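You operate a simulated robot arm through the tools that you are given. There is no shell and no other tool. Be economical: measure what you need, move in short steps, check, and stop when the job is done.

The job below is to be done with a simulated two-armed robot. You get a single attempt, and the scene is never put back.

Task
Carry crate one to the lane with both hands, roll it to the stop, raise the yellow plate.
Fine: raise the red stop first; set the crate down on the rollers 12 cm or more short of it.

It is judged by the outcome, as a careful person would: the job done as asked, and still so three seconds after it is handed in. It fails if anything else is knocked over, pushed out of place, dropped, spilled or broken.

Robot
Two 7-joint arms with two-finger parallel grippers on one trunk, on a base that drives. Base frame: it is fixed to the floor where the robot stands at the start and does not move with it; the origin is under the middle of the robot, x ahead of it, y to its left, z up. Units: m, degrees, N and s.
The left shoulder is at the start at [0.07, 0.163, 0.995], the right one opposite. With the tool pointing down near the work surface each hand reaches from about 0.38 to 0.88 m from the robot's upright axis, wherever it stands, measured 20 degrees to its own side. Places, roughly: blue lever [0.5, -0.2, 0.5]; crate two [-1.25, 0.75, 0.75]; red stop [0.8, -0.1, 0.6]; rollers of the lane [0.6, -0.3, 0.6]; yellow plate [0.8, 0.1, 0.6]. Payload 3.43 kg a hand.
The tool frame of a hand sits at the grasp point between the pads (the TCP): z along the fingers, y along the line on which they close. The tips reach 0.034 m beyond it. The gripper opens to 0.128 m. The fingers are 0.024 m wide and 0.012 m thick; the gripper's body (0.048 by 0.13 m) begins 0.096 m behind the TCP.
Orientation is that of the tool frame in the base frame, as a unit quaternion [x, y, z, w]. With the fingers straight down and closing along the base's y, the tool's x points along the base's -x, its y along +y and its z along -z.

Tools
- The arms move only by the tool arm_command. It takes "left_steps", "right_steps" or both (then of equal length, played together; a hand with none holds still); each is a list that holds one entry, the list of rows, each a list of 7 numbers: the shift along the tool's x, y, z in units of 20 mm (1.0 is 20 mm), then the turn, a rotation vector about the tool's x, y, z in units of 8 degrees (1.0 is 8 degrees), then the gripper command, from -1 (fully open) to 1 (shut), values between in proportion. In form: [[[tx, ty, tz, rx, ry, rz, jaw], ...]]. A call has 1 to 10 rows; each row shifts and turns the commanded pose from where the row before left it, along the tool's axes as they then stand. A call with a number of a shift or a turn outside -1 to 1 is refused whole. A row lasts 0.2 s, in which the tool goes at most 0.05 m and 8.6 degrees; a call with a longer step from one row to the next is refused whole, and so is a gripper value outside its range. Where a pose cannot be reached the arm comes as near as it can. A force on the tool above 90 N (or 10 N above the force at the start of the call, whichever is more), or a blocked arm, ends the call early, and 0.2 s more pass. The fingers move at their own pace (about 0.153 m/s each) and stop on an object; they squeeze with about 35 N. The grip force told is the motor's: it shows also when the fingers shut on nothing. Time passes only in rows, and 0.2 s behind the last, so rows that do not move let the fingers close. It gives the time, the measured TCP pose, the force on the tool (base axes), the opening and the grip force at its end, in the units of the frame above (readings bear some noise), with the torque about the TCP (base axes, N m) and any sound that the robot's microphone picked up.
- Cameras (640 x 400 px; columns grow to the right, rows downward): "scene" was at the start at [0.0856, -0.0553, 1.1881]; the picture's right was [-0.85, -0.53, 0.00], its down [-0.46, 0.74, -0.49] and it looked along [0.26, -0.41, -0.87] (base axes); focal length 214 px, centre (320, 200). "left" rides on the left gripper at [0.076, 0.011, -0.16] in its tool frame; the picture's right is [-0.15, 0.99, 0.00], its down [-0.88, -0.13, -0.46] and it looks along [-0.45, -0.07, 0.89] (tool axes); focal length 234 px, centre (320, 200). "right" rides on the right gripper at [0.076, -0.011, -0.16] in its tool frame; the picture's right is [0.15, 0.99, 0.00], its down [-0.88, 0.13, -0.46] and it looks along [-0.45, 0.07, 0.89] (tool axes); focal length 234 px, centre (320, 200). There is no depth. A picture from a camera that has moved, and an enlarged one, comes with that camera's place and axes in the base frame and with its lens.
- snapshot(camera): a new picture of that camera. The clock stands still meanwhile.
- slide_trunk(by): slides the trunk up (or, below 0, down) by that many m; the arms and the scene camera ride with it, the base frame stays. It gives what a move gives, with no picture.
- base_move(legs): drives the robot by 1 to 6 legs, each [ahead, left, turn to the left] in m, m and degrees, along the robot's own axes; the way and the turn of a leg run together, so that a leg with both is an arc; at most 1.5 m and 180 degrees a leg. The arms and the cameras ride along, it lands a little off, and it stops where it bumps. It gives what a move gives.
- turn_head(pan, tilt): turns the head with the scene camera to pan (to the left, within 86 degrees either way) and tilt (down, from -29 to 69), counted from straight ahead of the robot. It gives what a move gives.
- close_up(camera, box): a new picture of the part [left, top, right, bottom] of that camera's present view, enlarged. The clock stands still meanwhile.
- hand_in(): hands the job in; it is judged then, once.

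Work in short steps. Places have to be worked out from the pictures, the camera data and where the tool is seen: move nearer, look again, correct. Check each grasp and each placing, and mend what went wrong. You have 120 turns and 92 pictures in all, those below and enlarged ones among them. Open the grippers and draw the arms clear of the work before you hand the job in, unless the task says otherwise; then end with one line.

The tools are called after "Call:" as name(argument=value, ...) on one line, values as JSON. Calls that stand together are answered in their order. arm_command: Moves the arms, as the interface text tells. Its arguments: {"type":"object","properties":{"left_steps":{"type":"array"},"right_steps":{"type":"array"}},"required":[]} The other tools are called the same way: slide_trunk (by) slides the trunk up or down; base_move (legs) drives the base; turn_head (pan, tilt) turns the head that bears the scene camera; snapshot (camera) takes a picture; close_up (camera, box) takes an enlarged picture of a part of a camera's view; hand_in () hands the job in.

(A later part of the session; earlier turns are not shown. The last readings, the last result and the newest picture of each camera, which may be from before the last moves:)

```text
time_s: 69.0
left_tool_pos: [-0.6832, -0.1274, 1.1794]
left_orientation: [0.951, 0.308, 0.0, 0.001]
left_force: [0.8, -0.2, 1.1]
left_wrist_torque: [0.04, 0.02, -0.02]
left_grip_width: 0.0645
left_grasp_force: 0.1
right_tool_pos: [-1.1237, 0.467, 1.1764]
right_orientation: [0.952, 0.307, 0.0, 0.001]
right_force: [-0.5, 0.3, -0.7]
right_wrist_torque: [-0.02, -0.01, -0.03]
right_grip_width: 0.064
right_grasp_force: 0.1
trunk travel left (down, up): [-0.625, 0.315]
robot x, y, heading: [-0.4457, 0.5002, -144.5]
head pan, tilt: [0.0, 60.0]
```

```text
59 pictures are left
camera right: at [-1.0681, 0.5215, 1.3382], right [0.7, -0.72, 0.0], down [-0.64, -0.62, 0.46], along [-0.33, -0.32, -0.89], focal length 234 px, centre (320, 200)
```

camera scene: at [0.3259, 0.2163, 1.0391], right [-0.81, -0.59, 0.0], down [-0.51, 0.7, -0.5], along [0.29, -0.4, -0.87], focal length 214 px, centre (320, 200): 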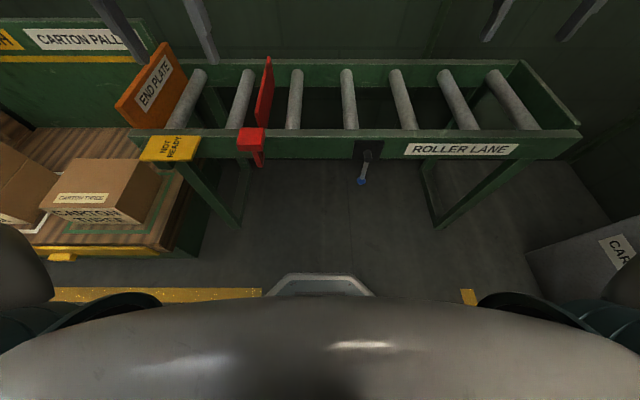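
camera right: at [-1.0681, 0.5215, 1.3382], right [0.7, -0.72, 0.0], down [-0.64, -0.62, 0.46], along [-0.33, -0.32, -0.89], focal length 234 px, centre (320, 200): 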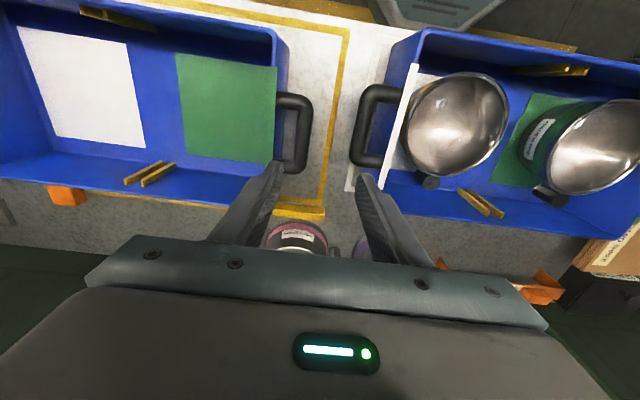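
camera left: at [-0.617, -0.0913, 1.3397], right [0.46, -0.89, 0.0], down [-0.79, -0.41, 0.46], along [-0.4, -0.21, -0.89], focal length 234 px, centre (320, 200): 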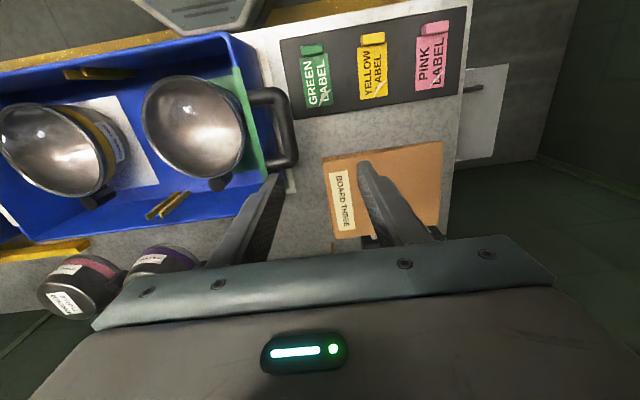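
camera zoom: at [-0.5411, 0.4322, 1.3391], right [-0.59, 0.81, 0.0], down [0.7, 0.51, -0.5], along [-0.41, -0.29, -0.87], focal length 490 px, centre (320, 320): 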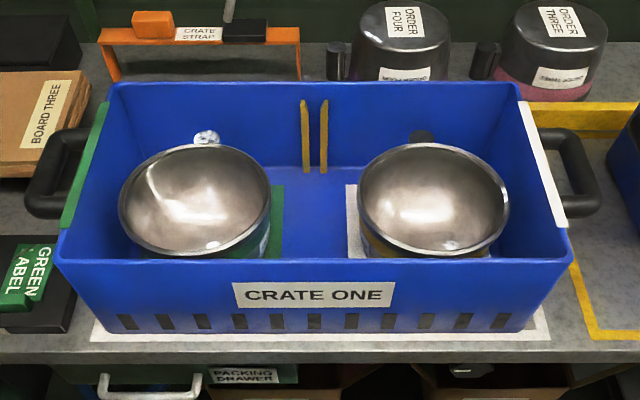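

Handle bars work out at left: 0.313 left/0.545 ahead; right: 0.298 right/0.55 ahead, z≈0.935. I shift the hands over them, lower the trunk 0.15, and look closely.

Call:
arm_command(left_steps=[[[0.2, -1, 0, 0, 0, 0, 0], [0.2, -1, 0, 0, 0, 0, 0], [0.2, -1, 0, 0, 0, 0, 0]]], right_steps=[[[0.3, 1, 0, 0, 0, 0, 0], [0.3, 1, 0, 0, 0, 0, 0], [0.4, 1, 0, 0, 0, 0, 0]]])

Call:
slide_trunk(by=-0.15)

Call:
snapshot(camera="left")

Call:
snapshot(camera="right")

Call:
snapshot(camera="scene")

```text
time_s: 69.8
left_tool_pos: [-0.7082, -0.0715, 1.1787]
left_orientation: [0.951, 0.308, 0.001, 0.0]
left_force: [0.6, -0.5, -1.0]
left_wrist_torque: [-0.01, -0.02, 0.02]
left_grip_width: 0.0638
left_grasp_force: 0.0
right_tool_pos: [-1.0718, 0.4311, 1.1777]
right_orientation: [0.952, 0.307, 0.0, -0.001]
right_force: [-0.6, -0.5, 1.0]
right_wrist_torque: [-0.02, -0.02, 0.03]
right_grip_width: 0.0641
right_grasp_force: 0.1
trunk travel left (down, up): [-0.625, 0.315]
robot x, y, heading: [-0.4445, 0.5021, -144.0]
head pan, tilt: [0.0, 60.0]
```

```text
time_s: 71.6
left_tool_pos: [-0.7091, -0.073, 1.0281]
left_orientation: [0.951, 0.308, 0.0, 0.0]
left_force: [0.1, -0.4, 0.0]
left_wrist_torque: [0.01, 0.0, 0.03]
left_grip_width: 0.0643
left_grasp_force: 0.0
right_tool_pos: [-1.0718, 0.431, 1.0276]
right_orientation: [0.952, 0.307, 0.0, -0.001]
right_force: [-0.2, 0.5, -0.1]
right_wrist_torque: [0.02, -0.01, -0.01]
right_grip_width: 0.0642
right_grasp_force: 0.0
trunk travel left (down, up): [-0.475, 0.465]
robot x, y, heading: [-0.4473, 0.4988, -144.3]
head pan, tilt: [0.0, 60.0]
```

```text
58 pictures are left
camera left: at [-0.6422, -0.036, 1.1894], right [0.46, -0.89, 0.0], down [-0.79, -0.41, 0.46], along [-0.4, -0.21, -0.89], focal length 234 px, centre (320, 200)
```

left: 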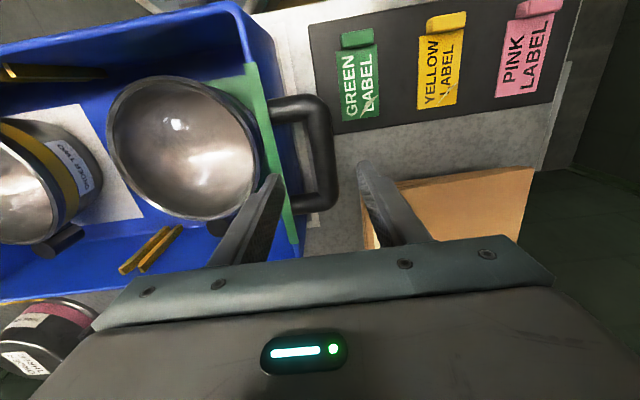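

```text
57 pictures are left
camera right: at [-1.0164, 0.485, 1.1883], right [0.7, -0.72, 0.0], down [-0.64, -0.62, 0.46], along [-0.33, -0.32, -0.89], focal length 234 px, centre (320, 200)
```

right: 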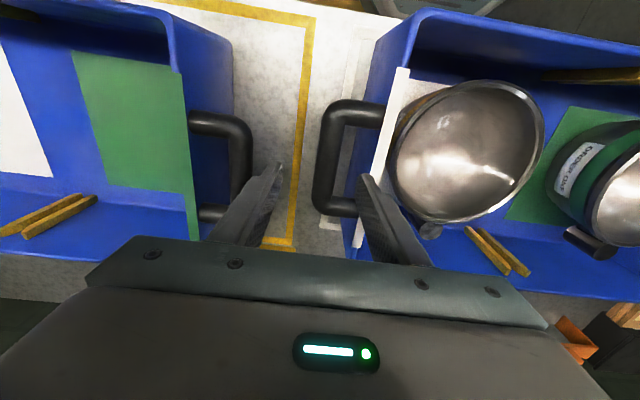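

```text
56 pictures are left
camera scene: at [-0.5409, 0.4324, 1.1892], right [-0.59, 0.81, 0.0], down [0.7, 0.51, -0.5], along [-0.41, -0.29, -0.87], focal length 214 px, centre (320, 200)
```

scene: 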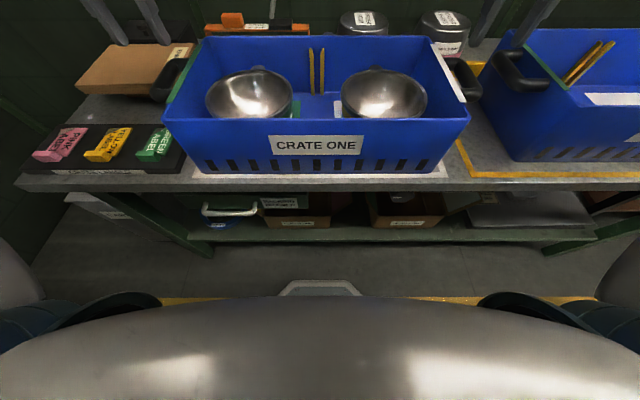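

Bars lie nearly exactly under both hands. I enlarge to measure bar thickness and the gap to the crate wall.

Call:
close_up(camera="left", box=[220, 70, 400, 230])

Call:
close_up(camera="right", box=[250, 70, 430, 230])

```text
2.50 times, centred on (310, 150) of left
camera zoom: at [-0.6422, -0.036, 1.1894], right [0.46, -0.89, 0.0], down [-0.79, -0.41, 0.46], along [-0.4, -0.21, -0.89], focal length 585 px, centre (345, 325)
```

zoom: 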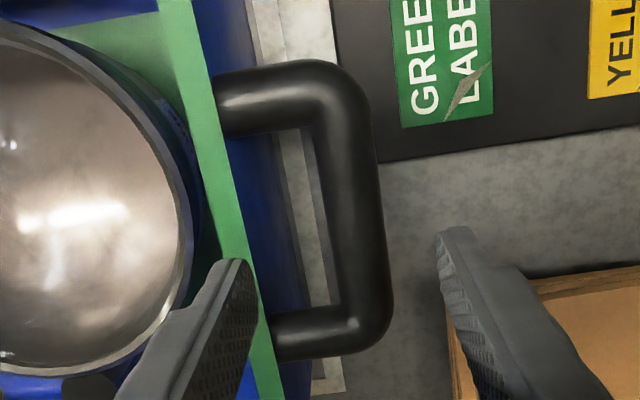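

```text
2.50 times, centred on (340, 150) of right
camera zoom: at [-1.0164, 0.485, 1.1883], right [0.7, -0.72, 0.0], down [-0.64, -0.62, 0.46], along [-0.33, -0.32, -0.89], focal length 585 px, centre (270, 325)
```

zoom: 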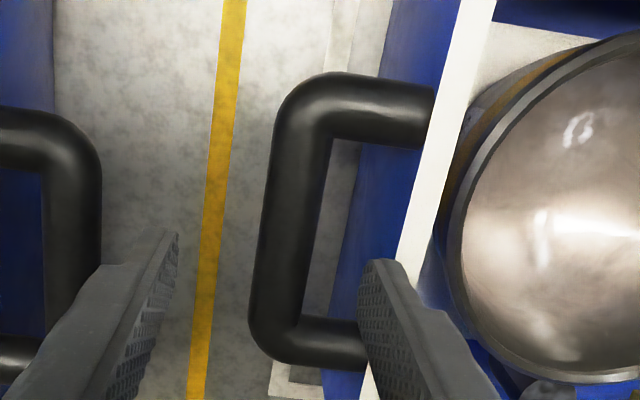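

Bar ≈26 mm thick, ~39 mm gap to the lip; bar z≈0.94. I narrow the opening to ~56 mm, centre the right hand, and lower via the arms 9 cm.

Call:
arm_command(left_steps=[[[0, 0, 0.5, 0, 0, 0, 0.12], [0, 0, 0.5, 0, 0, 0, 0.12], [0, 0, 0.5, 0, 0, 0, 0.12], [0, 0, 0.5, 0, 0, 0, 0.12], [0, 0, 0.5, 0, 0, 0, 0.12], [0, 0, 0.5, 0, 0, 0, 0.12], [0, 0, 0.5, 0, 0, 0, 0.12], [0, 0, 0.5, 0, 0, 0, 0.12], [0, 0, 0.5, 0, 0, 0, 0.12]]], right_steps=[[[0, 0.4, 0, 0, 0, 0, 0.12], [0, 0, 0.5, 0, 0, 0, 0.12], [0, 0, 0.5, 0, 0, 0, 0.12], [0, 0, 0.5, 0, 0, 0, 0.12], [0, 0, 0.5, 0, 0, 0, 0.12], [0, 0, 0.5, 0, 0, 0, 0.12], [0, 0, 0.5, 0, 0, 0, 0.12], [0, 0, 0.5, 0, 0, 0, 0.12], [0, 0, 1, 0, 0, 0, 0.12]]])

Call:
snapshot(camera="left")

Call:
snapshot(camera="right")

```text
time_s: 73.6
left_tool_pos: [-0.7098, -0.0712, 0.9399]
left_orientation: [0.951, 0.308, 0.0, 0.0]
left_force: [-1.1, -2.5, 3.5]
left_wrist_torque: [0.23, 0.07, 0.11]
left_grip_width: 0.0558
left_grasp_force: 0.0
right_tool_pos: [-1.0667, 0.4243, 0.936]
right_orientation: [0.952, 0.307, 0.0, 0.0]
right_force: [-1.0, -0.2, -0.5]
right_wrist_torque: [-0.03, 0.02, -0.01]
right_grip_width: 0.0565
right_grasp_force: 0.0
trunk travel left (down, up): [-0.475, 0.465]
robot x, y, heading: [-0.4485, 0.5001, -144.2]
head pan, tilt: [0.0, 60.0]
```

```text
53 pictures are left
camera left: at [-0.6423, -0.035, 1.1001], right [0.46, -0.89, 0.0], down [-0.79, -0.41, 0.46], along [-0.41, -0.21, -0.89], focal length 234 px, centre (320, 200)
```

left: 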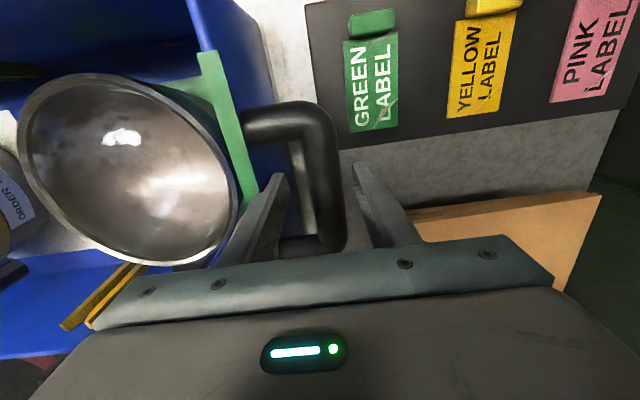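

```text
52 pictures are left
camera right: at [-1.0117, 0.4785, 1.0978], right [0.7, -0.72, 0.0], down [-0.64, -0.62, 0.46], along [-0.33, -0.32, -0.89], focal length 234 px, centre (320, 200)
```

right: 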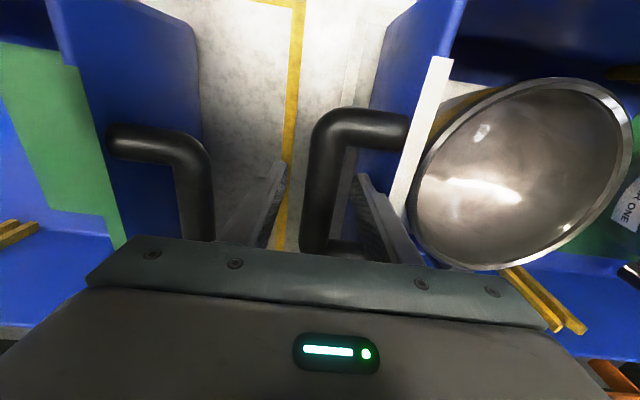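

Both bars are between the fingers. I close both grippers.

Call:
arm_command(left_steps=[[[0, 0, 0, 0, 0, 0, 1], [0, 0, 0, 0, 0, 0, 1], [0, 0, 0, 0, 0, 0, 1]]], right_steps=[[[0, 0, 0, 0, 0, 0, 1], [0, 0, 0, 0, 0, 0, 1], [0, 0, 0, 0, 0, 0, 1]]])

```text
time_s: 74.4
left_tool_pos: [-0.707, -0.0749, 0.9387]
left_orientation: [0.951, 0.309, 0.001, 0.001]
left_force: [22.8, -33.8, 6.1]
left_wrist_torque: [-0.52, 0.4, -0.08]
left_grip_width: 0.0257
left_grasp_force: 34.9
right_tool_pos: [-1.0673, 0.4244, 0.9373]
right_orientation: [0.952, 0.306, 0.0, -0.002]
right_force: [-20.1, 26.4, 0.1]
right_wrist_torque: [-0.09, 0.43, 0.42]
right_grip_width: 0.0256
right_grasp_force: 35.4
trunk travel left (down, up): [-0.475, 0.465]
robot x, y, heading: [-0.45, 0.4995, -144.1]
head pan, tilt: [0.0, 60.0]
```

Both gripped at 26 mm. The hands squeeze inward on each other (~35-40 N), so I spread them a few mm to relax.

Call:
arm_command(left_steps=[[[0, 0.15, 0, 0, 0, 0, 1], [0, 0.15, 0, 0, 0, 0, 1]]], right_steps=[[[0, -0.12, 0, 0, 0, 0, 1], [0, -0.12, 0, 0, 0, 0, 1]]])

```text
time_s: 75.0
left_tool_pos: [-0.7063, -0.0744, 0.9394]
left_orientation: [0.953, 0.304, -0.003, -0.003]
left_force: [-4.1, 9.0, 7.4]
left_wrist_torque: [0.42, -0.31, 0.72]
left_grip_width: 0.0257
left_grasp_force: 34.8
right_tool_pos: [-1.0675, 0.4254, 0.9372]
right_orientation: [0.951, 0.311, 0.0, 0.003]
right_force: [10.4, -13.7, 0.3]
right_wrist_torque: [0.32, -0.55, -0.37]
right_grip_width: 0.0256
right_grasp_force: 34.7
trunk travel left (down, up): [-0.475, 0.465]
robot x, y, heading: [-0.4488, 0.5017, -144.4]
head pan, tilt: [0.0, 60.0]
```

Forces are nearly relaxed. I lift by the trunk 4 cm and check.

Call:
slide_trunk(by=0.04)

Call:
snapshot(camera="scene")

```text
time_s: 75.8
left_tool_pos: [-0.7095, -0.0767, 0.9768]
left_orientation: [0.952, 0.306, 0.0, -0.003]
left_force: [-32.1, 41.7, -12.1]
left_wrist_torque: [0.14, 0.08, 0.33]
left_grip_width: 0.026
left_grasp_force: 34.8
right_tool_pos: [-1.0709, 0.425, 0.9766]
right_orientation: [0.951, 0.309, 0.001, 0.003]
right_force: [31.6, -41.9, -12.2]
right_wrist_torque: [-0.09, -0.04, 0.04]
right_grip_width: 0.0256
right_grasp_force: 35.1
trunk travel left (down, up): [-0.515, 0.425]
robot x, y, heading: [-0.4446, 0.503, -143.9]
head pan, tilt: [0.0, 60.0]
```

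```text
51 pictures are left
camera scene: at [-0.5435, 0.4307, 1.2286], right [-0.59, 0.81, 0.0], down [0.7, 0.51, -0.5], along [-0.4, -0.29, -0.87], focal length 214 px, centre (320, 200)
```

scene: 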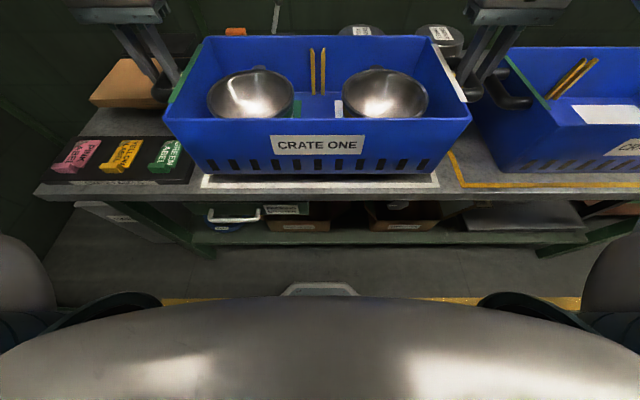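

Crate is off the bench, 12 N per hand. I relax the lateral tension (52 N) by bringing the hands ~5 mm closer, then lift higher.

Call:
arm_command(left_steps=[[[0, -0.06, 0, 0, 0, 0, 1], [0, -0.06, 0, 0, 0, 0, 1]]], right_steps=[[[0, 0.06, 0, 0, 0, 0, 1], [0, 0.06, 0, 0, 0, 0, 1]]])

Call:
slide_trunk(by=0.1)

```text
time_s: 76.4
left_tool_pos: [-0.7096, -0.0757, 0.9776]
left_orientation: [0.952, 0.308, 0.0, -0.002]
left_force: [-23.4, 32.3, -12.0]
left_wrist_torque: [0.23, 0.18, 0.1]
left_grip_width: 0.0255
left_grasp_force: 34.8
right_tool_pos: [-1.0683, 0.4257, 0.9763]
right_orientation: [0.952, 0.307, 0.0, 0.002]
right_force: [22.8, -30.8, -10.8]
right_wrist_torque: [-0.23, -0.06, 0.22]
right_grip_width: 0.0257
right_grasp_force: 34.9
trunk travel left (down, up): [-0.515, 0.425]
robot x, y, heading: [-0.448, 0.5041, -144.4]
head pan, tilt: [0.0, 60.0]
```

```text
time_s: 77.7
left_tool_pos: [-0.71, -0.0761, 1.0761]
left_orientation: [0.951, 0.308, -0.001, -0.002]
left_force: [-23.0, 30.7, -11.7]
left_wrist_torque: [0.28, 0.09, 0.13]
left_grip_width: 0.0257
left_grasp_force: 35.3
right_tool_pos: [-1.0699, 0.4242, 1.0748]
right_orientation: [0.951, 0.308, 0.0, 0.003]
right_force: [23.5, -31.6, -11.3]
right_wrist_torque: [-0.23, -0.01, 0.14]
right_grip_width: 0.0255
right_grasp_force: 35.5
trunk travel left (down, up): [-0.615, 0.325]
robot x, y, heading: [-0.4447, 0.4993, -144.4]
head pan, tilt: [0.0, 60.0]
```

Still ~39 N tension; I relax it more and extend both arms 7 cm forward for room at the lane, keeping the crate level.

Call:
arm_command(left_steps=[[[0, -0.1, 0, 0, 0, 0, 1], [0, -0.1, 0, 0, 0, 0, 1], [-0.5, 0, 0, 0, 0, 0, 1], [-0.5, 0, 0, 0, 0, 0, 1], [-0.5, 0, 0, 0, 0, 0, 1], [-0.5, 0, 0, 0, 0, 0, 1], [-0.5, 0, 0, 0, 0, 0, 1], [-0.5, 0, 0, 0, 0, 0, 1], [-0.5, 0, 0, 0, 0, 0, 1]]], right_steps=[[[0, 0.1, 0, 0, 0, 0, 1], [0, 0.1, 0, 0, 0, 0, 1], [-0.5, 0, 0, 0, 0, 0, 1], [-0.5, 0, 0, 0, 0, 0, 1], [-0.5, 0, 0, 0, 0, 0, 1], [-0.5, 0, 0, 0, 0, 0, 1], [-0.5, 0, 0, 0, 0, 0, 1], [-0.5, 0, 0, 0, 0, 0, 1], [-0.5, 0, 0, 0, 0, 0, 1]]])

Call:
snapshot(camera="scene")

```text
time_s: 79.7
left_tool_pos: [-0.7671, -0.117, 1.0763]
left_orientation: [0.951, 0.31, 0.004, 0.0]
left_force: [24.3, -34.5, -11.9]
left_wrist_torque: [-0.22, 0.0, -0.02]
left_grip_width: 0.0256
left_grasp_force: 35.2
right_tool_pos: [-1.1267, 0.3825, 1.0751]
right_orientation: [0.952, 0.306, 0.002, -0.002]
right_force: [-23.1, 33.7, -12.2]
right_wrist_torque: [0.16, -0.02, 0.33]
right_grip_width: 0.0258
right_grasp_force: 34.7
trunk travel left (down, up): [-0.615, 0.325]
robot x, y, heading: [-0.4465, 0.5023, -144.3]
head pan, tilt: [0.0, 60.0]
```

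```text
50 pictures are left
camera scene: at [-0.5438, 0.4302, 1.3287], right [-0.59, 0.81, 0.0], down [0.7, 0.51, -0.5], along [-0.4, -0.29, -0.87], focal length 214 px, centre (320, 200)
```

scene: 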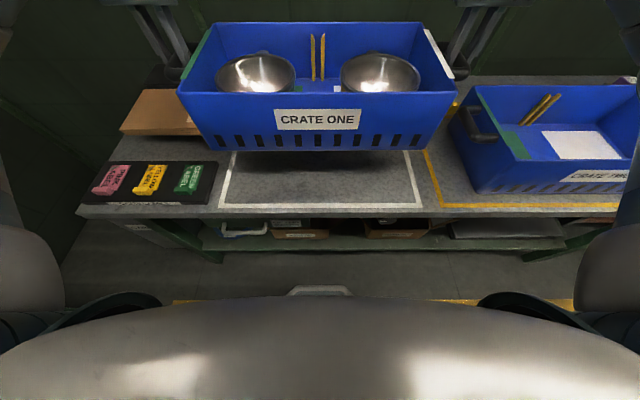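

The crate hangs level with contents steady. I balance the compression by 4 mm, then back away from the bench.

Call:
arm_command(left_steps=[[[0, 0.1, 0, 0, 0, 0, 1], [0, 0, 0, 0, 0, 0, 1]]], right_steps=[[[0, -0.1, 0, 0, 0, 0, 1], [0, 0, 0, 0, 0, 0, 1]]])

Call:
base_move(legs=[[-0.5, 0, 0]])

Call:
base_move(legs=[[0, 0, 45], [0, 0, 45]])

Call:
snapshot(camera="scene")

```text
time_s: 80.3
left_tool_pos: [-0.7652, -0.1168, 1.0767]
left_orientation: [0.951, 0.309, 0.003, 0.001]
left_force: [18.1, -26.8, -11.5]
left_wrist_torque: [-0.24, -0.1, 0.18]
left_grip_width: 0.0256
left_grasp_force: 34.8
right_tool_pos: [-1.1261, 0.3832, 1.0758]
right_orientation: [0.952, 0.307, 0.001, -0.001]
right_force: [-18.4, 26.6, -11.7]
right_wrist_torque: [0.13, 0.08, 0.16]
right_grip_width: 0.0254
right_grasp_force: 35.4
trunk travel left (down, up): [-0.615, 0.325]
robot x, y, heading: [-0.4472, 0.5013, -144.3]
head pan, tilt: [0.0, 60.0]
```

```text
time_s: 83.3
left_tool_pos: [-0.3595, 0.1775, 1.078]
left_orientation: [0.951, 0.309, 0.001, 0.0]
left_force: [17.5, -25.2, -11.1]
left_wrist_torque: [-0.19, -0.13, 0.12]
left_grip_width: 0.0255
left_grasp_force: 34.8
right_tool_pos: [-0.721, 0.6762, 1.0765]
right_orientation: [0.951, 0.308, 0.001, -0.001]
right_force: [-18.4, 24.9, -10.9]
right_wrist_torque: [0.1, 0.09, 0.22]
right_grip_width: 0.0256
right_grasp_force: 34.9
trunk travel left (down, up): [-0.615, 0.325]
robot x, y, heading: [-0.0341, 0.7897, -144.1]
head pan, tilt: [0.0, 60.0]
```

```text
time_s: 87.8
left_tool_pos: [0.5763, 0.4758, 1.0768]
left_orientation: [0.454, 0.891, 0.001, -0.001]
left_force: [2.2, 0.3, -11.7]
left_wrist_torque: [0.0, -0.02, 0.11]
left_grip_width: 0.0258
left_grasp_force: 34.5
right_tool_pos: [0.0772, 0.1149, 1.0749]
right_orientation: [0.455, 0.891, 0.001, -0.002]
right_force: [-3.1, -1.5, -11.2]
right_wrist_torque: [0.0, 0.01, 0.26]
right_grip_width: 0.0254
right_grasp_force: 35.0
trunk travel left (down, up): [-0.615, 0.325]
robot x, y, heading: [-0.0415, 0.7942, -54.1]
head pan, tilt: [0.0, 60.0]
```

```text
49 pictures are left
camera scene: at [0.0299, 0.6977, 1.3288], right [-0.81, -0.59, 0.0], down [-0.51, 0.7, -0.5], along [0.29, -0.4, -0.87], focal length 214 px, centre (320, 200)
```

scene: 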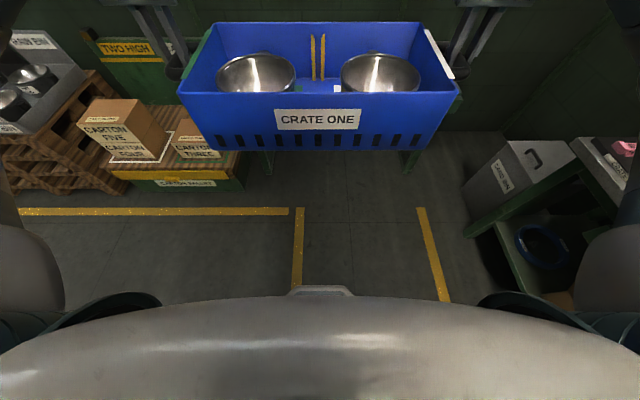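

Load is steady. I drive in over the lane: first to s≈0.25, then sidestep right to put the crate centre at s≈0.09.

Call:
base_move(legs=[[0.54, -0.18, 0.2], [0.08, -0.17, 0]])

Call:
turn_head(pan=0, tilt=66)

Call:
snapshot(camera="scene")

Call:
snapshot(camera="left")

Call:
snapshot(camera="right")

```text
time_s: 92.2
left_tool_pos: [0.6673, -0.2343, 1.0762]
left_orientation: [0.451, 0.893, 0.002, -0.001]
left_force: [0.1, -1.3, -11.3]
left_wrist_torque: [-0.08, 0.05, 0.05]
left_grip_width: 0.0255
left_grasp_force: 34.7
right_tool_pos: [0.17, -0.5988, 1.0755]
right_orientation: [0.452, 0.892, 0.0, -0.003]
right_force: [-0.3, 1.6, -11.3]
right_wrist_torque: [0.05, -0.08, 0.14]
right_grip_width: 0.0255
right_grasp_force: 35.8
trunk travel left (down, up): [-0.615, 0.325]
robot x, y, heading: [0.0468, 0.081, -53.9]
head pan, tilt: [0.0, 60.0]
```

```text
time_s: 92.9
left_tool_pos: [0.6656, -0.2347, 1.0776]
left_orientation: [0.45, 0.893, 0.003, -0.001]
left_force: [0.2, -0.6, -11.9]
left_wrist_torque: [0.07, -0.12, 0.09]
left_grip_width: 0.0255
left_grasp_force: 34.9
right_tool_pos: [0.1692, -0.6003, 1.0754]
right_orientation: [0.451, 0.892, 0.0, -0.002]
right_force: [-0.4, 0.0, -11.8]
right_wrist_torque: [-0.06, 0.04, 0.29]
right_grip_width: 0.0257
right_grasp_force: 35.0
trunk travel left (down, up): [-0.615, 0.325]
robot x, y, heading: [0.0482, 0.0822, -53.9]
head pan, tilt: [0.0, 66.0]
```

```text
48 pictures are left
camera scene: at [0.1142, -0.0107, 1.3222], right [-0.81, -0.59, 0.0], down [-0.54, 0.74, -0.4], along [0.24, -0.33, -0.91], focal length 214 px, centre (320, 200)
```

scene: 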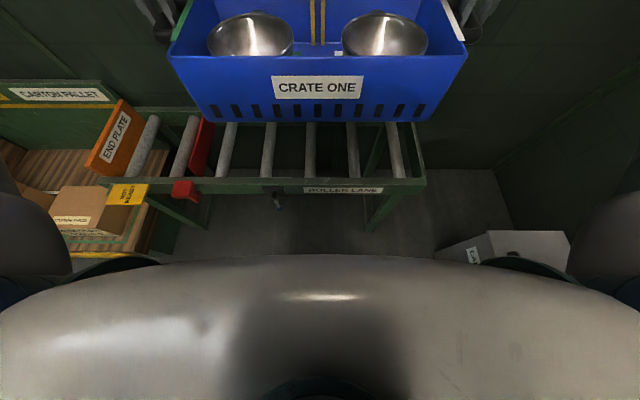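

```text
47 pictures are left
camera left: at [0.6294, -0.1665, 1.2376], right [0.88, 0.47, 0.0], down [0.42, -0.79, 0.45], along [0.21, -0.4, -0.89], focal length 234 px, centre (320, 200)
```

left: 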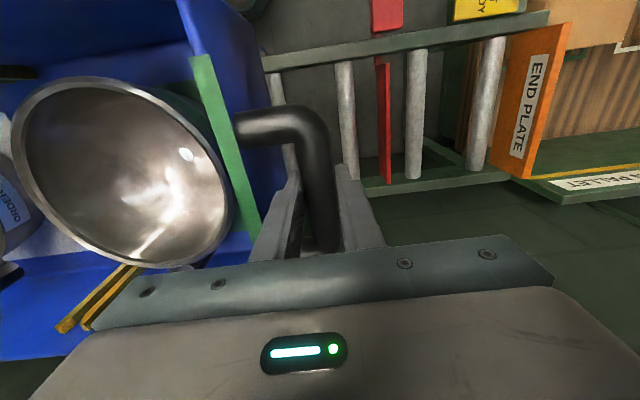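

```text
46 pictures are left
camera right: at [0.1164, -0.5444, 1.2361], right [0.71, 0.7, 0.0], down [0.63, -0.63, 0.45], along [0.32, -0.32, -0.89], focal length 234 px, centre (320, 200)
```

right: 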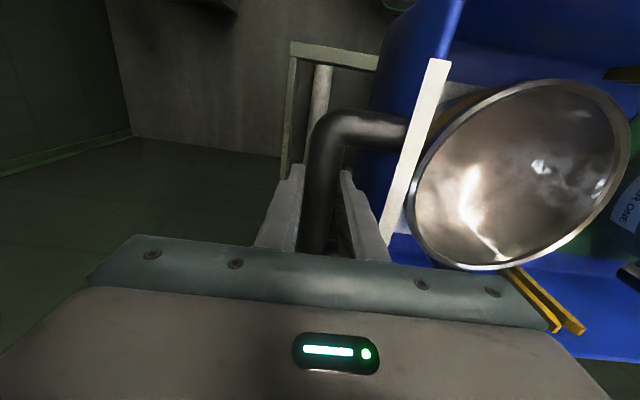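

Crate centre is at s≈0.091, n≈0.583; lane centre is n≈0.622, so I need ~4 cm more forward. I zoom to check angular alignment of crate and lane.

Call:
close_up(camera="scene", box=[90, 90, 450, 250])

```text
1.78 times, centred on (270, 170) of scene
camera zoom: at [0.1142, -0.0107, 1.3222], right [-0.81, -0.59, 0.0], down [-0.54, 0.74, -0.4], along [0.24, -0.33, -0.91], focal length 381 px, centre (409, 253)
```

zoom: 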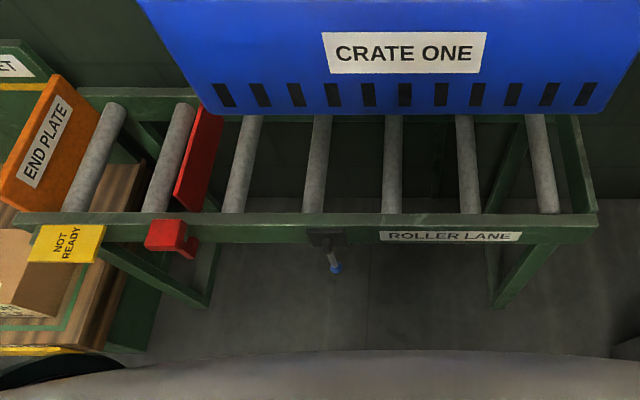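

The crate edge is level in the picture, while the rail might slope by about 1°. I enlarge a strip to measure.

Call:
close_up(camera="scene", box=[100, 150, 270, 250])

Call:
close_up(camera="scene", box=[270, 150, 440, 250])

```text
3.76 times, centred on (185, 200) of scene
camera zoom: at [0.1142, -0.0107, 1.3222], right [-0.81, -0.59, 0.0], down [-0.54, 0.74, -0.4], along [0.24, -0.33, -0.91], focal length 807 px, centre (828, 200)
```

zoom: 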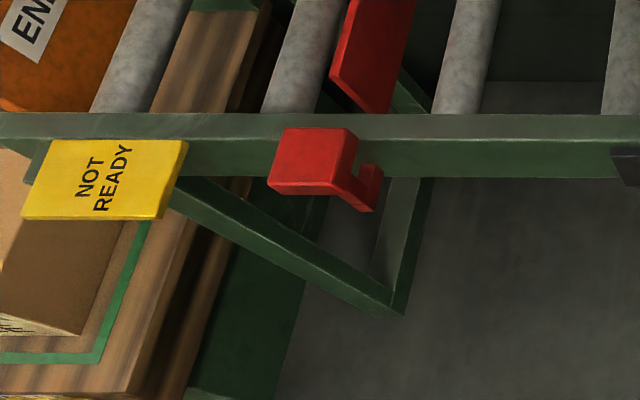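

```text
3.76 times, centred on (355, 200) of scene
camera zoom: at [0.1142, -0.0107, 1.3222], right [-0.81, -0.59, 0.0], down [-0.54, 0.74, -0.4], along [0.24, -0.33, -0.91], focal length 807 px, centre (188, 200)
```

zoom: 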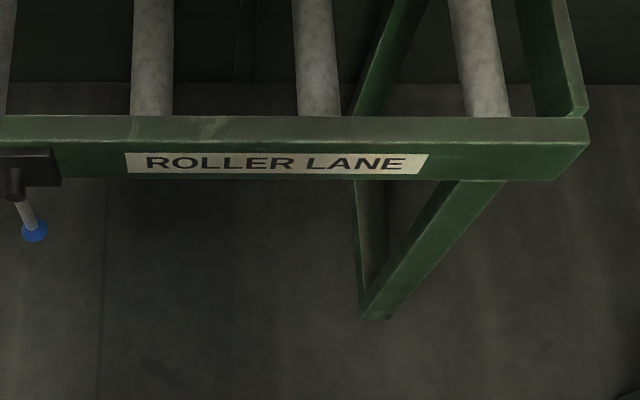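

The rail is level within 0.15°, rail top z≈0.64, lane centre n≈0.62. I move forward 3.7 cm and lower the trunk 22 cm toward the lane.

Call:
base_move(legs=[[0.037, 0, 0]])

Call:
slide_trunk(by=-0.22)

Call:
snapshot(camera="scene")

Call:
snapshot(camera="left")

Call:
snapshot(camera="right")

```text
time_s: 93.8
left_tool_pos: [0.6862, -0.2608, 1.079]
left_orientation: [0.451, 0.892, 0.002, 0.001]
left_force: [-0.9, -0.3, -11.4]
left_wrist_torque: [-0.04, 0.0, 0.1]
left_grip_width: 0.0255
left_grasp_force: 34.5
right_tool_pos: [0.1887, -0.626, 1.0782]
right_orientation: [0.452, 0.892, -0.001, 0.0]
right_force: [-0.4, 2.4, -11.0]
right_wrist_torque: [0.03, -0.09, 0.19]
right_grip_width: 0.0256
right_grasp_force: 35.1
trunk travel left (down, up): [-0.615, 0.325]
robot x, y, heading: [0.0668, 0.0506, -53.9]
head pan, tilt: [0.0, 66.0]
```

```text
time_s: 96.1
left_tool_pos: [0.6871, -0.2621, 0.8584]
left_orientation: [0.45, 0.893, 0.001, -0.001]
left_force: [-0.3, -0.4, -10.7]
left_wrist_torque: [0.0, -0.02, 0.07]
left_grip_width: 0.0257
left_grasp_force: 35.5
right_tool_pos: [0.1909, -0.6264, 0.8564]
right_orientation: [0.451, 0.892, 0.0, -0.001]
right_force: [0.7, 0.0, -12.1]
right_wrist_torque: [-0.04, -0.02, 0.13]
right_grip_width: 0.0254
right_grasp_force: 35.2
trunk travel left (down, up): [-0.395, 0.545]
robot x, y, heading: [0.0688, 0.0503, -53.7]
head pan, tilt: [0.0, 66.0]
```

```text
42 pictures are left
camera scene: at [0.1355, -0.0387, 1.1023], right [-0.81, -0.59, 0.0], down [-0.54, 0.74, -0.4], along [0.24, -0.33, -0.91], focal length 214 px, centre (320, 200)
```

scene: 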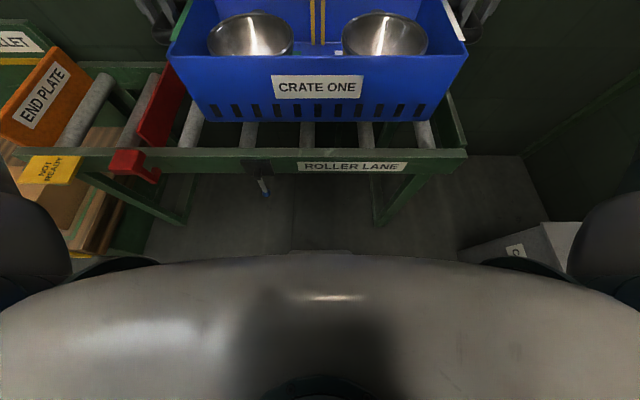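

```text
41 pictures are left
camera left: at [0.6506, -0.1942, 1.0183], right [0.88, 0.47, 0.0], down [0.42, -0.79, 0.45], along [0.21, -0.4, -0.89], focal length 234 px, centre (320, 200)
```

left: 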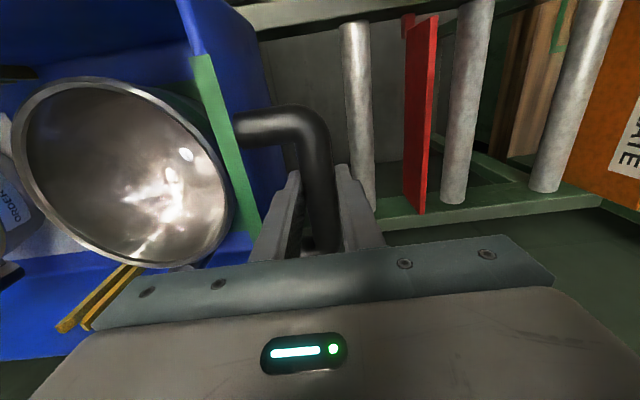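

```text
40 pictures are left
camera right: at [0.1376, -0.5724, 1.0172], right [0.71, 0.7, 0.0], down [0.63, -0.63, 0.45], along [0.32, -0.32, -0.89], focal length 234 px, centre (320, 200)
```

right: 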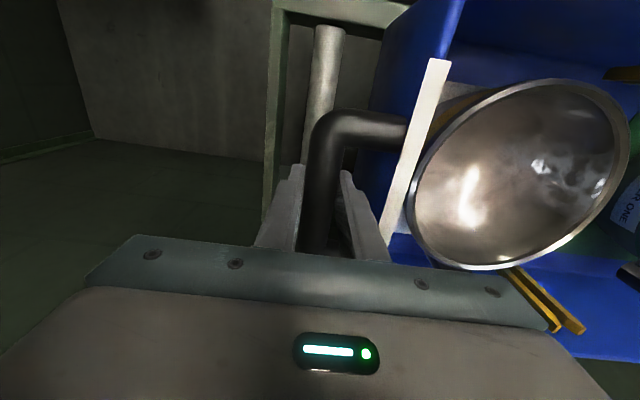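

The crate centre is at n≈0.6175 between rails at 0.469 and 0.769; bottom is ~9 cm above the rollers. I lower 6.5 cm and inspect the side clearance.

Call:
slide_trunk(by=-0.065)

Call:
close_up(camera="scene", box=[140, 70, 500, 200])

Call:
close_up(camera="left", box=[180, 0, 480, 250])

Call:
close_up(camera="right", box=[200, 0, 460, 250])

```text
time_s: 97.1
left_tool_pos: [0.6866, -0.2619, 0.793]
left_orientation: [0.451, 0.893, 0.002, -0.001]
left_force: [-0.6, -0.5, -11.3]
left_wrist_torque: [-0.02, 0.0, 0.11]
left_grip_width: 0.0256
left_grasp_force: 35.1
right_tool_pos: [0.1903, -0.6267, 0.7913]
right_orientation: [0.452, 0.892, 0.0, -0.001]
right_force: [0.4, 0.8, -11.8]
right_wrist_torque: [-0.04, 0.02, 0.17]
right_grip_width: 0.0257
right_grasp_force: 34.8
trunk travel left (down, up): [-0.33, 0.61]
robot x, y, heading: [0.0689, 0.0558, -53.7]
head pan, tilt: [0.0, 66.0]
```

```text
1.78 times, centred on (320, 135) of scene
camera zoom: at [0.1352, -0.0384, 1.0373], right [-0.81, -0.59, 0.0], down [-0.54, 0.74, -0.41], along [0.24, -0.33, -0.91], focal length 381 px, centre (320, 316)
```

zoom: 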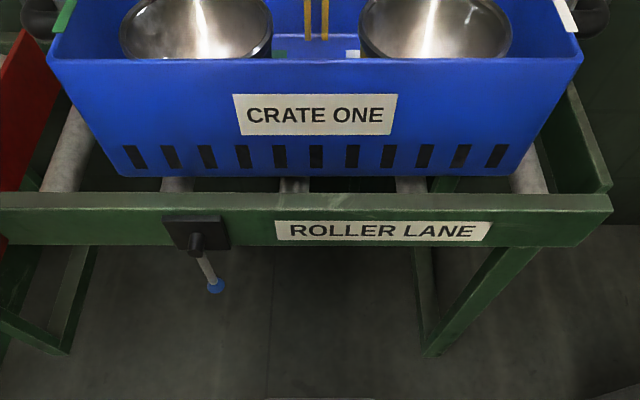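

```text
1.60 times, centred on (330, 125) of left
camera zoom: at [0.6504, -0.194, 0.9535], right [0.88, 0.47, 0.0], down [0.42, -0.79, 0.45], along [0.21, -0.4, -0.89], focal length 375 px, centre (304, 320)
```

zoom: 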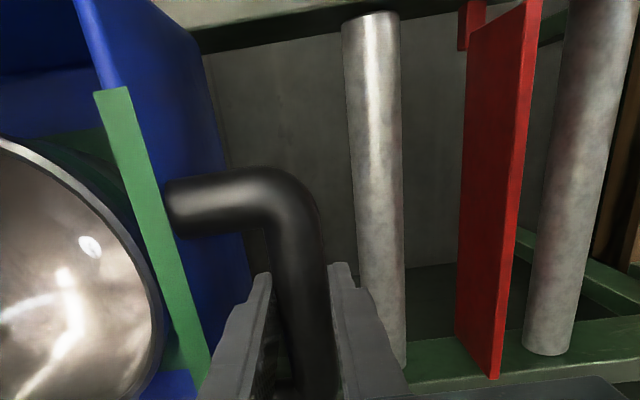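

```text
1.60 times, centred on (330, 125) of right
camera zoom: at [0.1374, -0.5721, 0.9523], right [0.71, 0.7, 0.0], down [0.63, -0.63, 0.45], along [0.32, -0.32, -0.89], focal length 375 px, centre (304, 320)
```

zoom: 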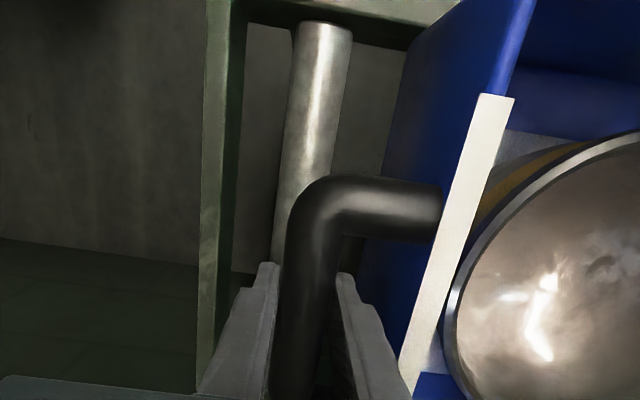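

The crate tapers toward its bottom and clears the rails. I lower in small steps, watching the hand loads for touchdown.

Call:
slide_trunk(by=-0.02)

Call:
slide_trunk(by=-0.01)

```text
time_s: 97.8
left_tool_pos: [0.6864, -0.2616, 0.7739]
left_orientation: [0.451, 0.893, 0.001, -0.001]
left_force: [-0.8, -0.1, -11.1]
left_wrist_torque: [-0.01, -0.07, 0.1]
left_grip_width: 0.0256
left_grasp_force: 34.9
right_tool_pos: [0.1908, -0.6279, 0.7709]
right_orientation: [0.452, 0.892, 0.001, -0.001]
right_force: [0.9, 0.6, -11.1]
right_wrist_torque: [-0.05, -0.01, 0.2]
right_grip_width: 0.0256
right_grasp_force: 35.2
trunk travel left (down, up): [-0.31, 0.63]
robot x, y, heading: [0.0703, 0.0505, -53.6]
head pan, tilt: [0.0, 66.0]
```

```text
time_s: 98.4
left_tool_pos: [0.6874, -0.263, 0.7619]
left_orientation: [0.451, 0.893, 0.002, -0.002]
left_force: [-0.1, -0.9, -10.3]
left_wrist_torque: [-0.01, -0.03, 0.09]
left_grip_width: 0.0257
left_grasp_force: 35.3
right_tool_pos: [0.1902, -0.6269, 0.7618]
right_orientation: [0.451, 0.893, -0.001, -0.001]
right_force: [0.4, 1.4, -11.1]
right_wrist_torque: [-0.04, -0.02, 0.22]
right_grip_width: 0.0254
right_grasp_force: 35.0
trunk travel left (down, up): [-0.3, 0.64]
robot x, y, heading: [0.0642, 0.0514, -53.8]
head pan, tilt: [0.0, 66.0]
```

No touchdown yet; the load is unchanged. I continue in 1 cm steps.

Call:
slide_trunk(by=-0.01)

Call:
close_up(camera="scene", box=[140, 70, 500, 200])

```text
time_s: 99.0
left_tool_pos: [0.6866, -0.2626, 0.7588]
left_orientation: [0.449, 0.893, -0.003, 0.004]
left_force: [10.4, -9.3, 26.1]
left_wrist_torque: [-0.17, -0.2, 0.0]
left_grip_width: 0.0259
left_grasp_force: 35.5
right_tool_pos: [0.1903, -0.6265, 0.757]
right_orientation: [0.453, 0.892, -0.002, 0.004]
right_force: [6.4, -12.2, 24.9]
right_wrist_torque: [-0.28, -0.18, 0.22]
right_grip_width: 0.026
right_grasp_force: 35.0
trunk travel left (down, up): [-0.29, 0.65]
robot x, y, heading: [0.0684, 0.0477, -53.8]
head pan, tilt: [0.0, 66.0]
```

```text
1.78 times, centred on (320, 135) of scene
camera zoom: at [0.1336, -0.0363, 0.9989], right [-0.81, -0.59, 0.0], down [-0.54, 0.74, -0.41], along [0.24, -0.33, -0.91], focal length 381 px, centre (320, 316)
```

zoom: 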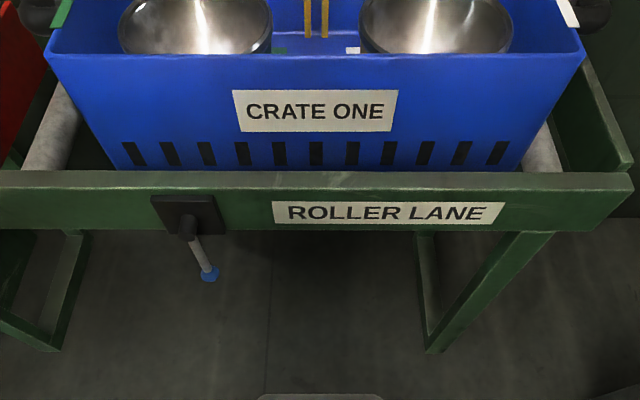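

Touchdown (≈37 N change per hand) with ~14 N forward push, perhaps a light rub on the near rail. I ease up 5 mm and shift the crate 4 mm forward.

Call:
slide_trunk(by=0.006)

Call:
arm_command(left_steps=[[[-0.2, 0, 0, 0, 0, 0, 1], [0, 0, 0, 0, 0, 0, 1]]], right_steps=[[[-0.2, 0, 0, 0, 0, 0, 1], [0, 0, 0, 0, 0, 0, 1]]])

Call:
slide_trunk(by=-0.003)

```text
time_s: 99.5
left_tool_pos: [0.6868, -0.2619, 0.7579]
left_orientation: [0.451, 0.893, 0.002, -0.001]
left_force: [3.0, -4.6, 5.5]
left_wrist_torque: [-0.24, -0.24, 0.08]
left_grip_width: 0.0258
left_grasp_force: 35.1
right_tool_pos: [0.1892, -0.6247, 0.756]
right_orientation: [0.452, 0.892, 0.0, -0.002]
right_force: [2.7, -4.3, 6.2]
right_wrist_torque: [-0.35, -0.32, 0.1]
right_grip_width: 0.0256
right_grasp_force: 35.0
trunk travel left (down, up): [-0.296, 0.644]
robot x, y, heading: [0.0714, 0.0511, -53.7]
head pan, tilt: [0.0, 66.0]
```

```text
time_s: 100.1
left_tool_pos: [0.6887, -0.2638, 0.7591]
left_orientation: [0.451, 0.892, 0.002, -0.001]
left_force: [-2.8, 3.1, -6.7]
left_wrist_torque: [-0.42, -0.4, -0.15]
left_grip_width: 0.0258
left_grasp_force: 34.9
right_tool_pos: [0.1924, -0.6299, 0.7572]
right_orientation: [0.451, 0.892, 0.001, -0.003]
right_force: [-4.3, 3.9, -1.5]
right_wrist_torque: [-0.31, -0.21, 0.4]
right_grip_width: 0.0256
right_grasp_force: 35.5
trunk travel left (down, up): [-0.296, 0.644]
robot x, y, heading: [0.068, 0.0483, -53.5]
head pan, tilt: [0.0, 66.0]
```

```text
time_s: 100.6
left_tool_pos: [0.6894, -0.2658, 0.7587]
left_orientation: [0.452, 0.892, -0.001, 0.001]
left_force: [1.7, -0.8, 4.9]
left_wrist_torque: [0.48, 0.34, -0.04]
left_grip_width: 0.0258
left_grasp_force: 35.0
right_tool_pos: [0.1919, -0.6278, 0.7573]
right_orientation: [0.451, 0.892, -0.001, 0.002]
right_force: [-1.8, -0.6, 12.1]
right_wrist_torque: [0.42, 0.36, 0.23]
right_grip_width: 0.0256
right_grasp_force: 34.5
trunk travel left (down, up): [-0.293, 0.647]
robot x, y, heading: [0.0666, 0.051, -53.9]
head pan, tilt: [0.0, 66.0]
```

The crate now rests on the rollers with its leading handle ~13 cm short of the blade. I open both hands, lift the left one clear and keep the right one around the trailing handle.

Call:
arm_command(left_steps=[[[0, 0, 0, 0, 0, 0, 0.12], [0, 0, 0, 0, 0, 0, 0.12], [0, 0, -0.5, 0, 0, 0, 0.12], [0, 0, -0.75, 0, 0, 0, 0.12], [0, 0, -1, 0, 0, 0, 0.12], [0, 0, -1, 0, 0, 0, 0.12], [0, 0, -1, 0, 0, 0, 0.12], [0, 0, -1, 0, 0, 0, 0.12], [0, 0, -1, 0, 0, 0, 0.12], [0, 0, -1, 0, 0, 0, 0.12]]], right_steps=[[[0, 0, 0, 0, 0, 0, 0.12], [0, 0, 0, 0, 0, 0, 0.12], [0, 0, 0, 0, 0, 0, 0.12], [0, 0, 0, 0, 0, 0, 0.12], [0, 0, 0, 0, 0, 0, 0.12], [0, 0, 0, 0, 0, 0, 0.12], [0, 0, 0, 0, 0, 0, 0.12], [0, 0, 0, 0, 0, 0, 0.12], [0, 0, 0, 0, 0, 0, 0.12], [0, 0, 0, 0, 0, 0, 0.12]]])

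Call:
snapshot(camera="scene")

Call:
snapshot(camera="left")

```text
time_s: 102.8
left_tool_pos: [0.6875, -0.2648, 0.9031]
left_orientation: [0.452, 0.892, 0.001, 0.001]
left_force: [-0.6, -0.2, -0.9]
left_wrist_torque: [0.01, 0.01, 0.02]
left_grip_width: 0.0565
left_grasp_force: 0.1
right_tool_pos: [0.1929, -0.629, 0.755]
right_orientation: [0.452, 0.892, -0.001, 0.0]
right_force: [0.2, -0.1, -0.1]
right_wrist_torque: [0.07, 0.0, 0.0]
right_grip_width: 0.0564
right_grasp_force: 0.1
trunk travel left (down, up): [-0.293, 0.647]
robot x, y, heading: [0.069, 0.0495, -53.9]
head pan, tilt: [0.0, 66.0]
```

```text
35 pictures are left
camera scene: at [0.134, -0.0371, 1.0005], right [-0.81, -0.59, 0.0], down [-0.54, 0.74, -0.41], along [0.24, -0.33, -0.91], focal length 214 px, centre (320, 200)
```

scene: 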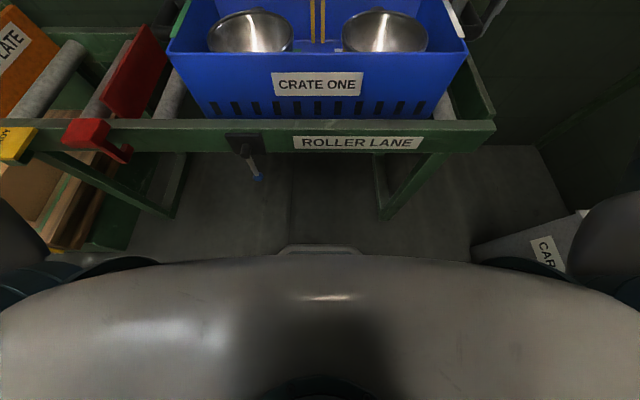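

```text
34 pictures are left
camera left: at [0.651, -0.1956, 1.0629], right [0.88, 0.47, 0.0], down [0.42, -0.79, 0.45], along [0.21, -0.4, -0.89], focal length 234 px, centre (320, 200)
```

left: 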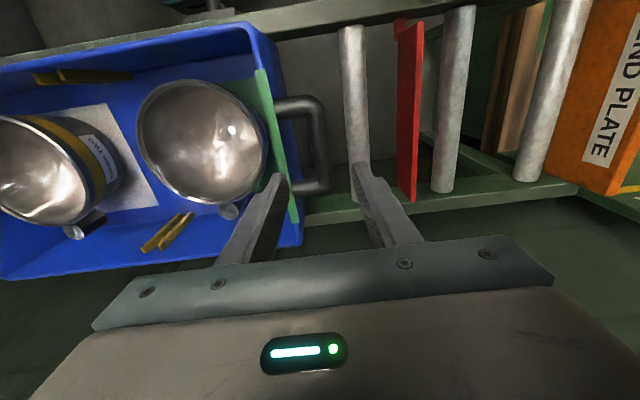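

The crate sits properly in the lane. I push it along with the right hand loosely around the trailing handle, slowly, first 10 cm.

Call:
arm_command(right_steps=[[[0, 0, 0, 0, 0, 0, 0.45], [0, 0.5, 0, 0, 0, 0, 0.45], [0, 0.5, 0, 0, 0, 0, 0.45], [0, 0.5, 0, 0, 0, 0, 0.45], [0, 0.5, 0, 0, 0, 0, 0.45], [0, 0.5, 0, 0, 0, 0, 0.45], [0, 0.5, 0, 0, 0, 0, 0.45], [0, 0.5, 0, 0, 0, 0, 0.45], [0, 0.5, 0, 0, 0, 0, 0.45], [0, 0.5, 0, 0, 0, 0, 0.45]]])

Call:
snapshot(camera="left")

```text
time_s: 105.0
left_tool_pos: [0.6891, -0.2655, 0.9015]
left_orientation: [0.451, 0.893, 0.002, -0.001]
left_force: [1.0, 0.4, 0.2]
left_wrist_torque: [-0.02, -0.02, -0.01]
left_grip_width: 0.056
left_grasp_force: 0.0
right_tool_pos: [0.2656, -0.5759, 0.7543]
right_orientation: [0.452, 0.892, -0.001, -0.001]
right_force: [-0.5, -0.3, 0.0]
right_wrist_torque: [0.0, -0.02, 0.01]
right_grip_width: 0.0353
right_grasp_force: 0.1
trunk travel left (down, up): [-0.293, 0.647]
robot x, y, heading: [0.068, 0.0521, -53.4]
head pan, tilt: [0.0, 66.0]
```

```text
33 pictures are left
camera left: at [0.6516, -0.1958, 1.0621], right [0.88, 0.47, 0.0], down [0.42, -0.79, 0.45], along [0.21, -0.4, -0.89], focal length 234 px, centre (320, 200)
```

left: 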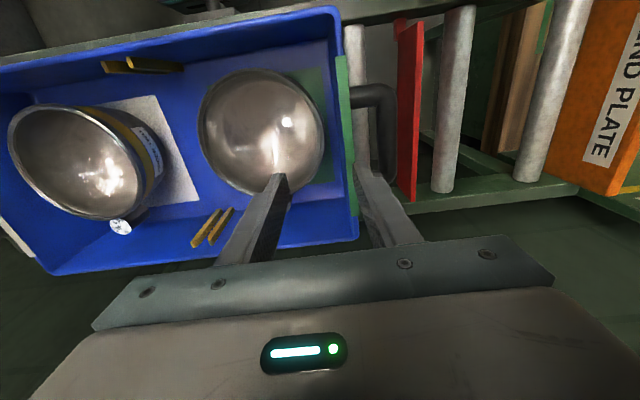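

It rolls freely; the leading handle is nearly at the blade. I continue slowly another ~6 cm.

Call:
arm_command(right_steps=[[[0, 0.4, 0, 0, 0, 0, 0.45], [0, 0.4, 0, 0, 0, 0, 0.45], [0, 0.4, 0, 0, 0, 0, 0.45], [0, 0.4, 0, 0, 0, 0, 0.45], [0, 0.4, 0, 0, 0, 0, 0.45], [0, 0.4, 0, 0, 0, 0, 0.45], [0, 0, 0, 0, 0, 0, 0.45]]])

Call:
snapshot(camera="left")

```text
time_s: 106.6
left_tool_pos: [0.6886, -0.2644, 0.902]
left_orientation: [0.451, 0.892, 0.001, -0.001]
left_force: [-0.9, -0.3, -0.2]
left_wrist_torque: [-0.02, -0.01, -0.02]
left_grip_width: 0.0564
left_grasp_force: 0.1
right_tool_pos: [0.3041, -0.547, 0.7548]
right_orientation: [0.451, 0.892, 0.001, 0.0]
right_force: [0.8, -0.2, 1.1]
right_wrist_torque: [0.0, 0.02, 0.02]
right_grip_width: 0.0351
right_grasp_force: 0.1
trunk travel left (down, up): [-0.293, 0.647]
robot x, y, heading: [0.0695, 0.0482, -53.7]
head pan, tilt: [0.0, 66.0]
```

```text
32 pictures are left
camera left: at [0.6514, -0.1959, 1.0623], right [0.88, 0.47, 0.0], down [0.42, -0.79, 0.45], along [0.21, -0.4, -0.89], focal length 234 px, centre (320, 200)
```

left: 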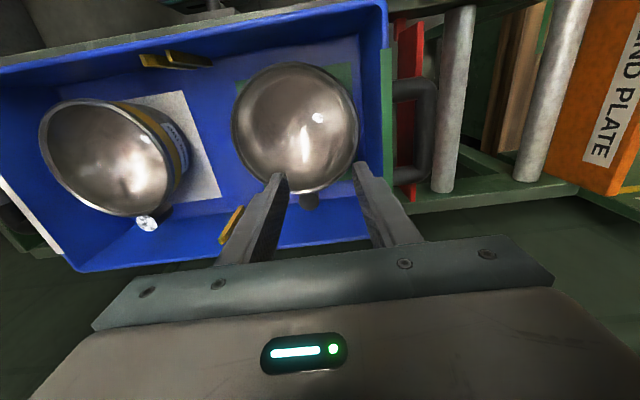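

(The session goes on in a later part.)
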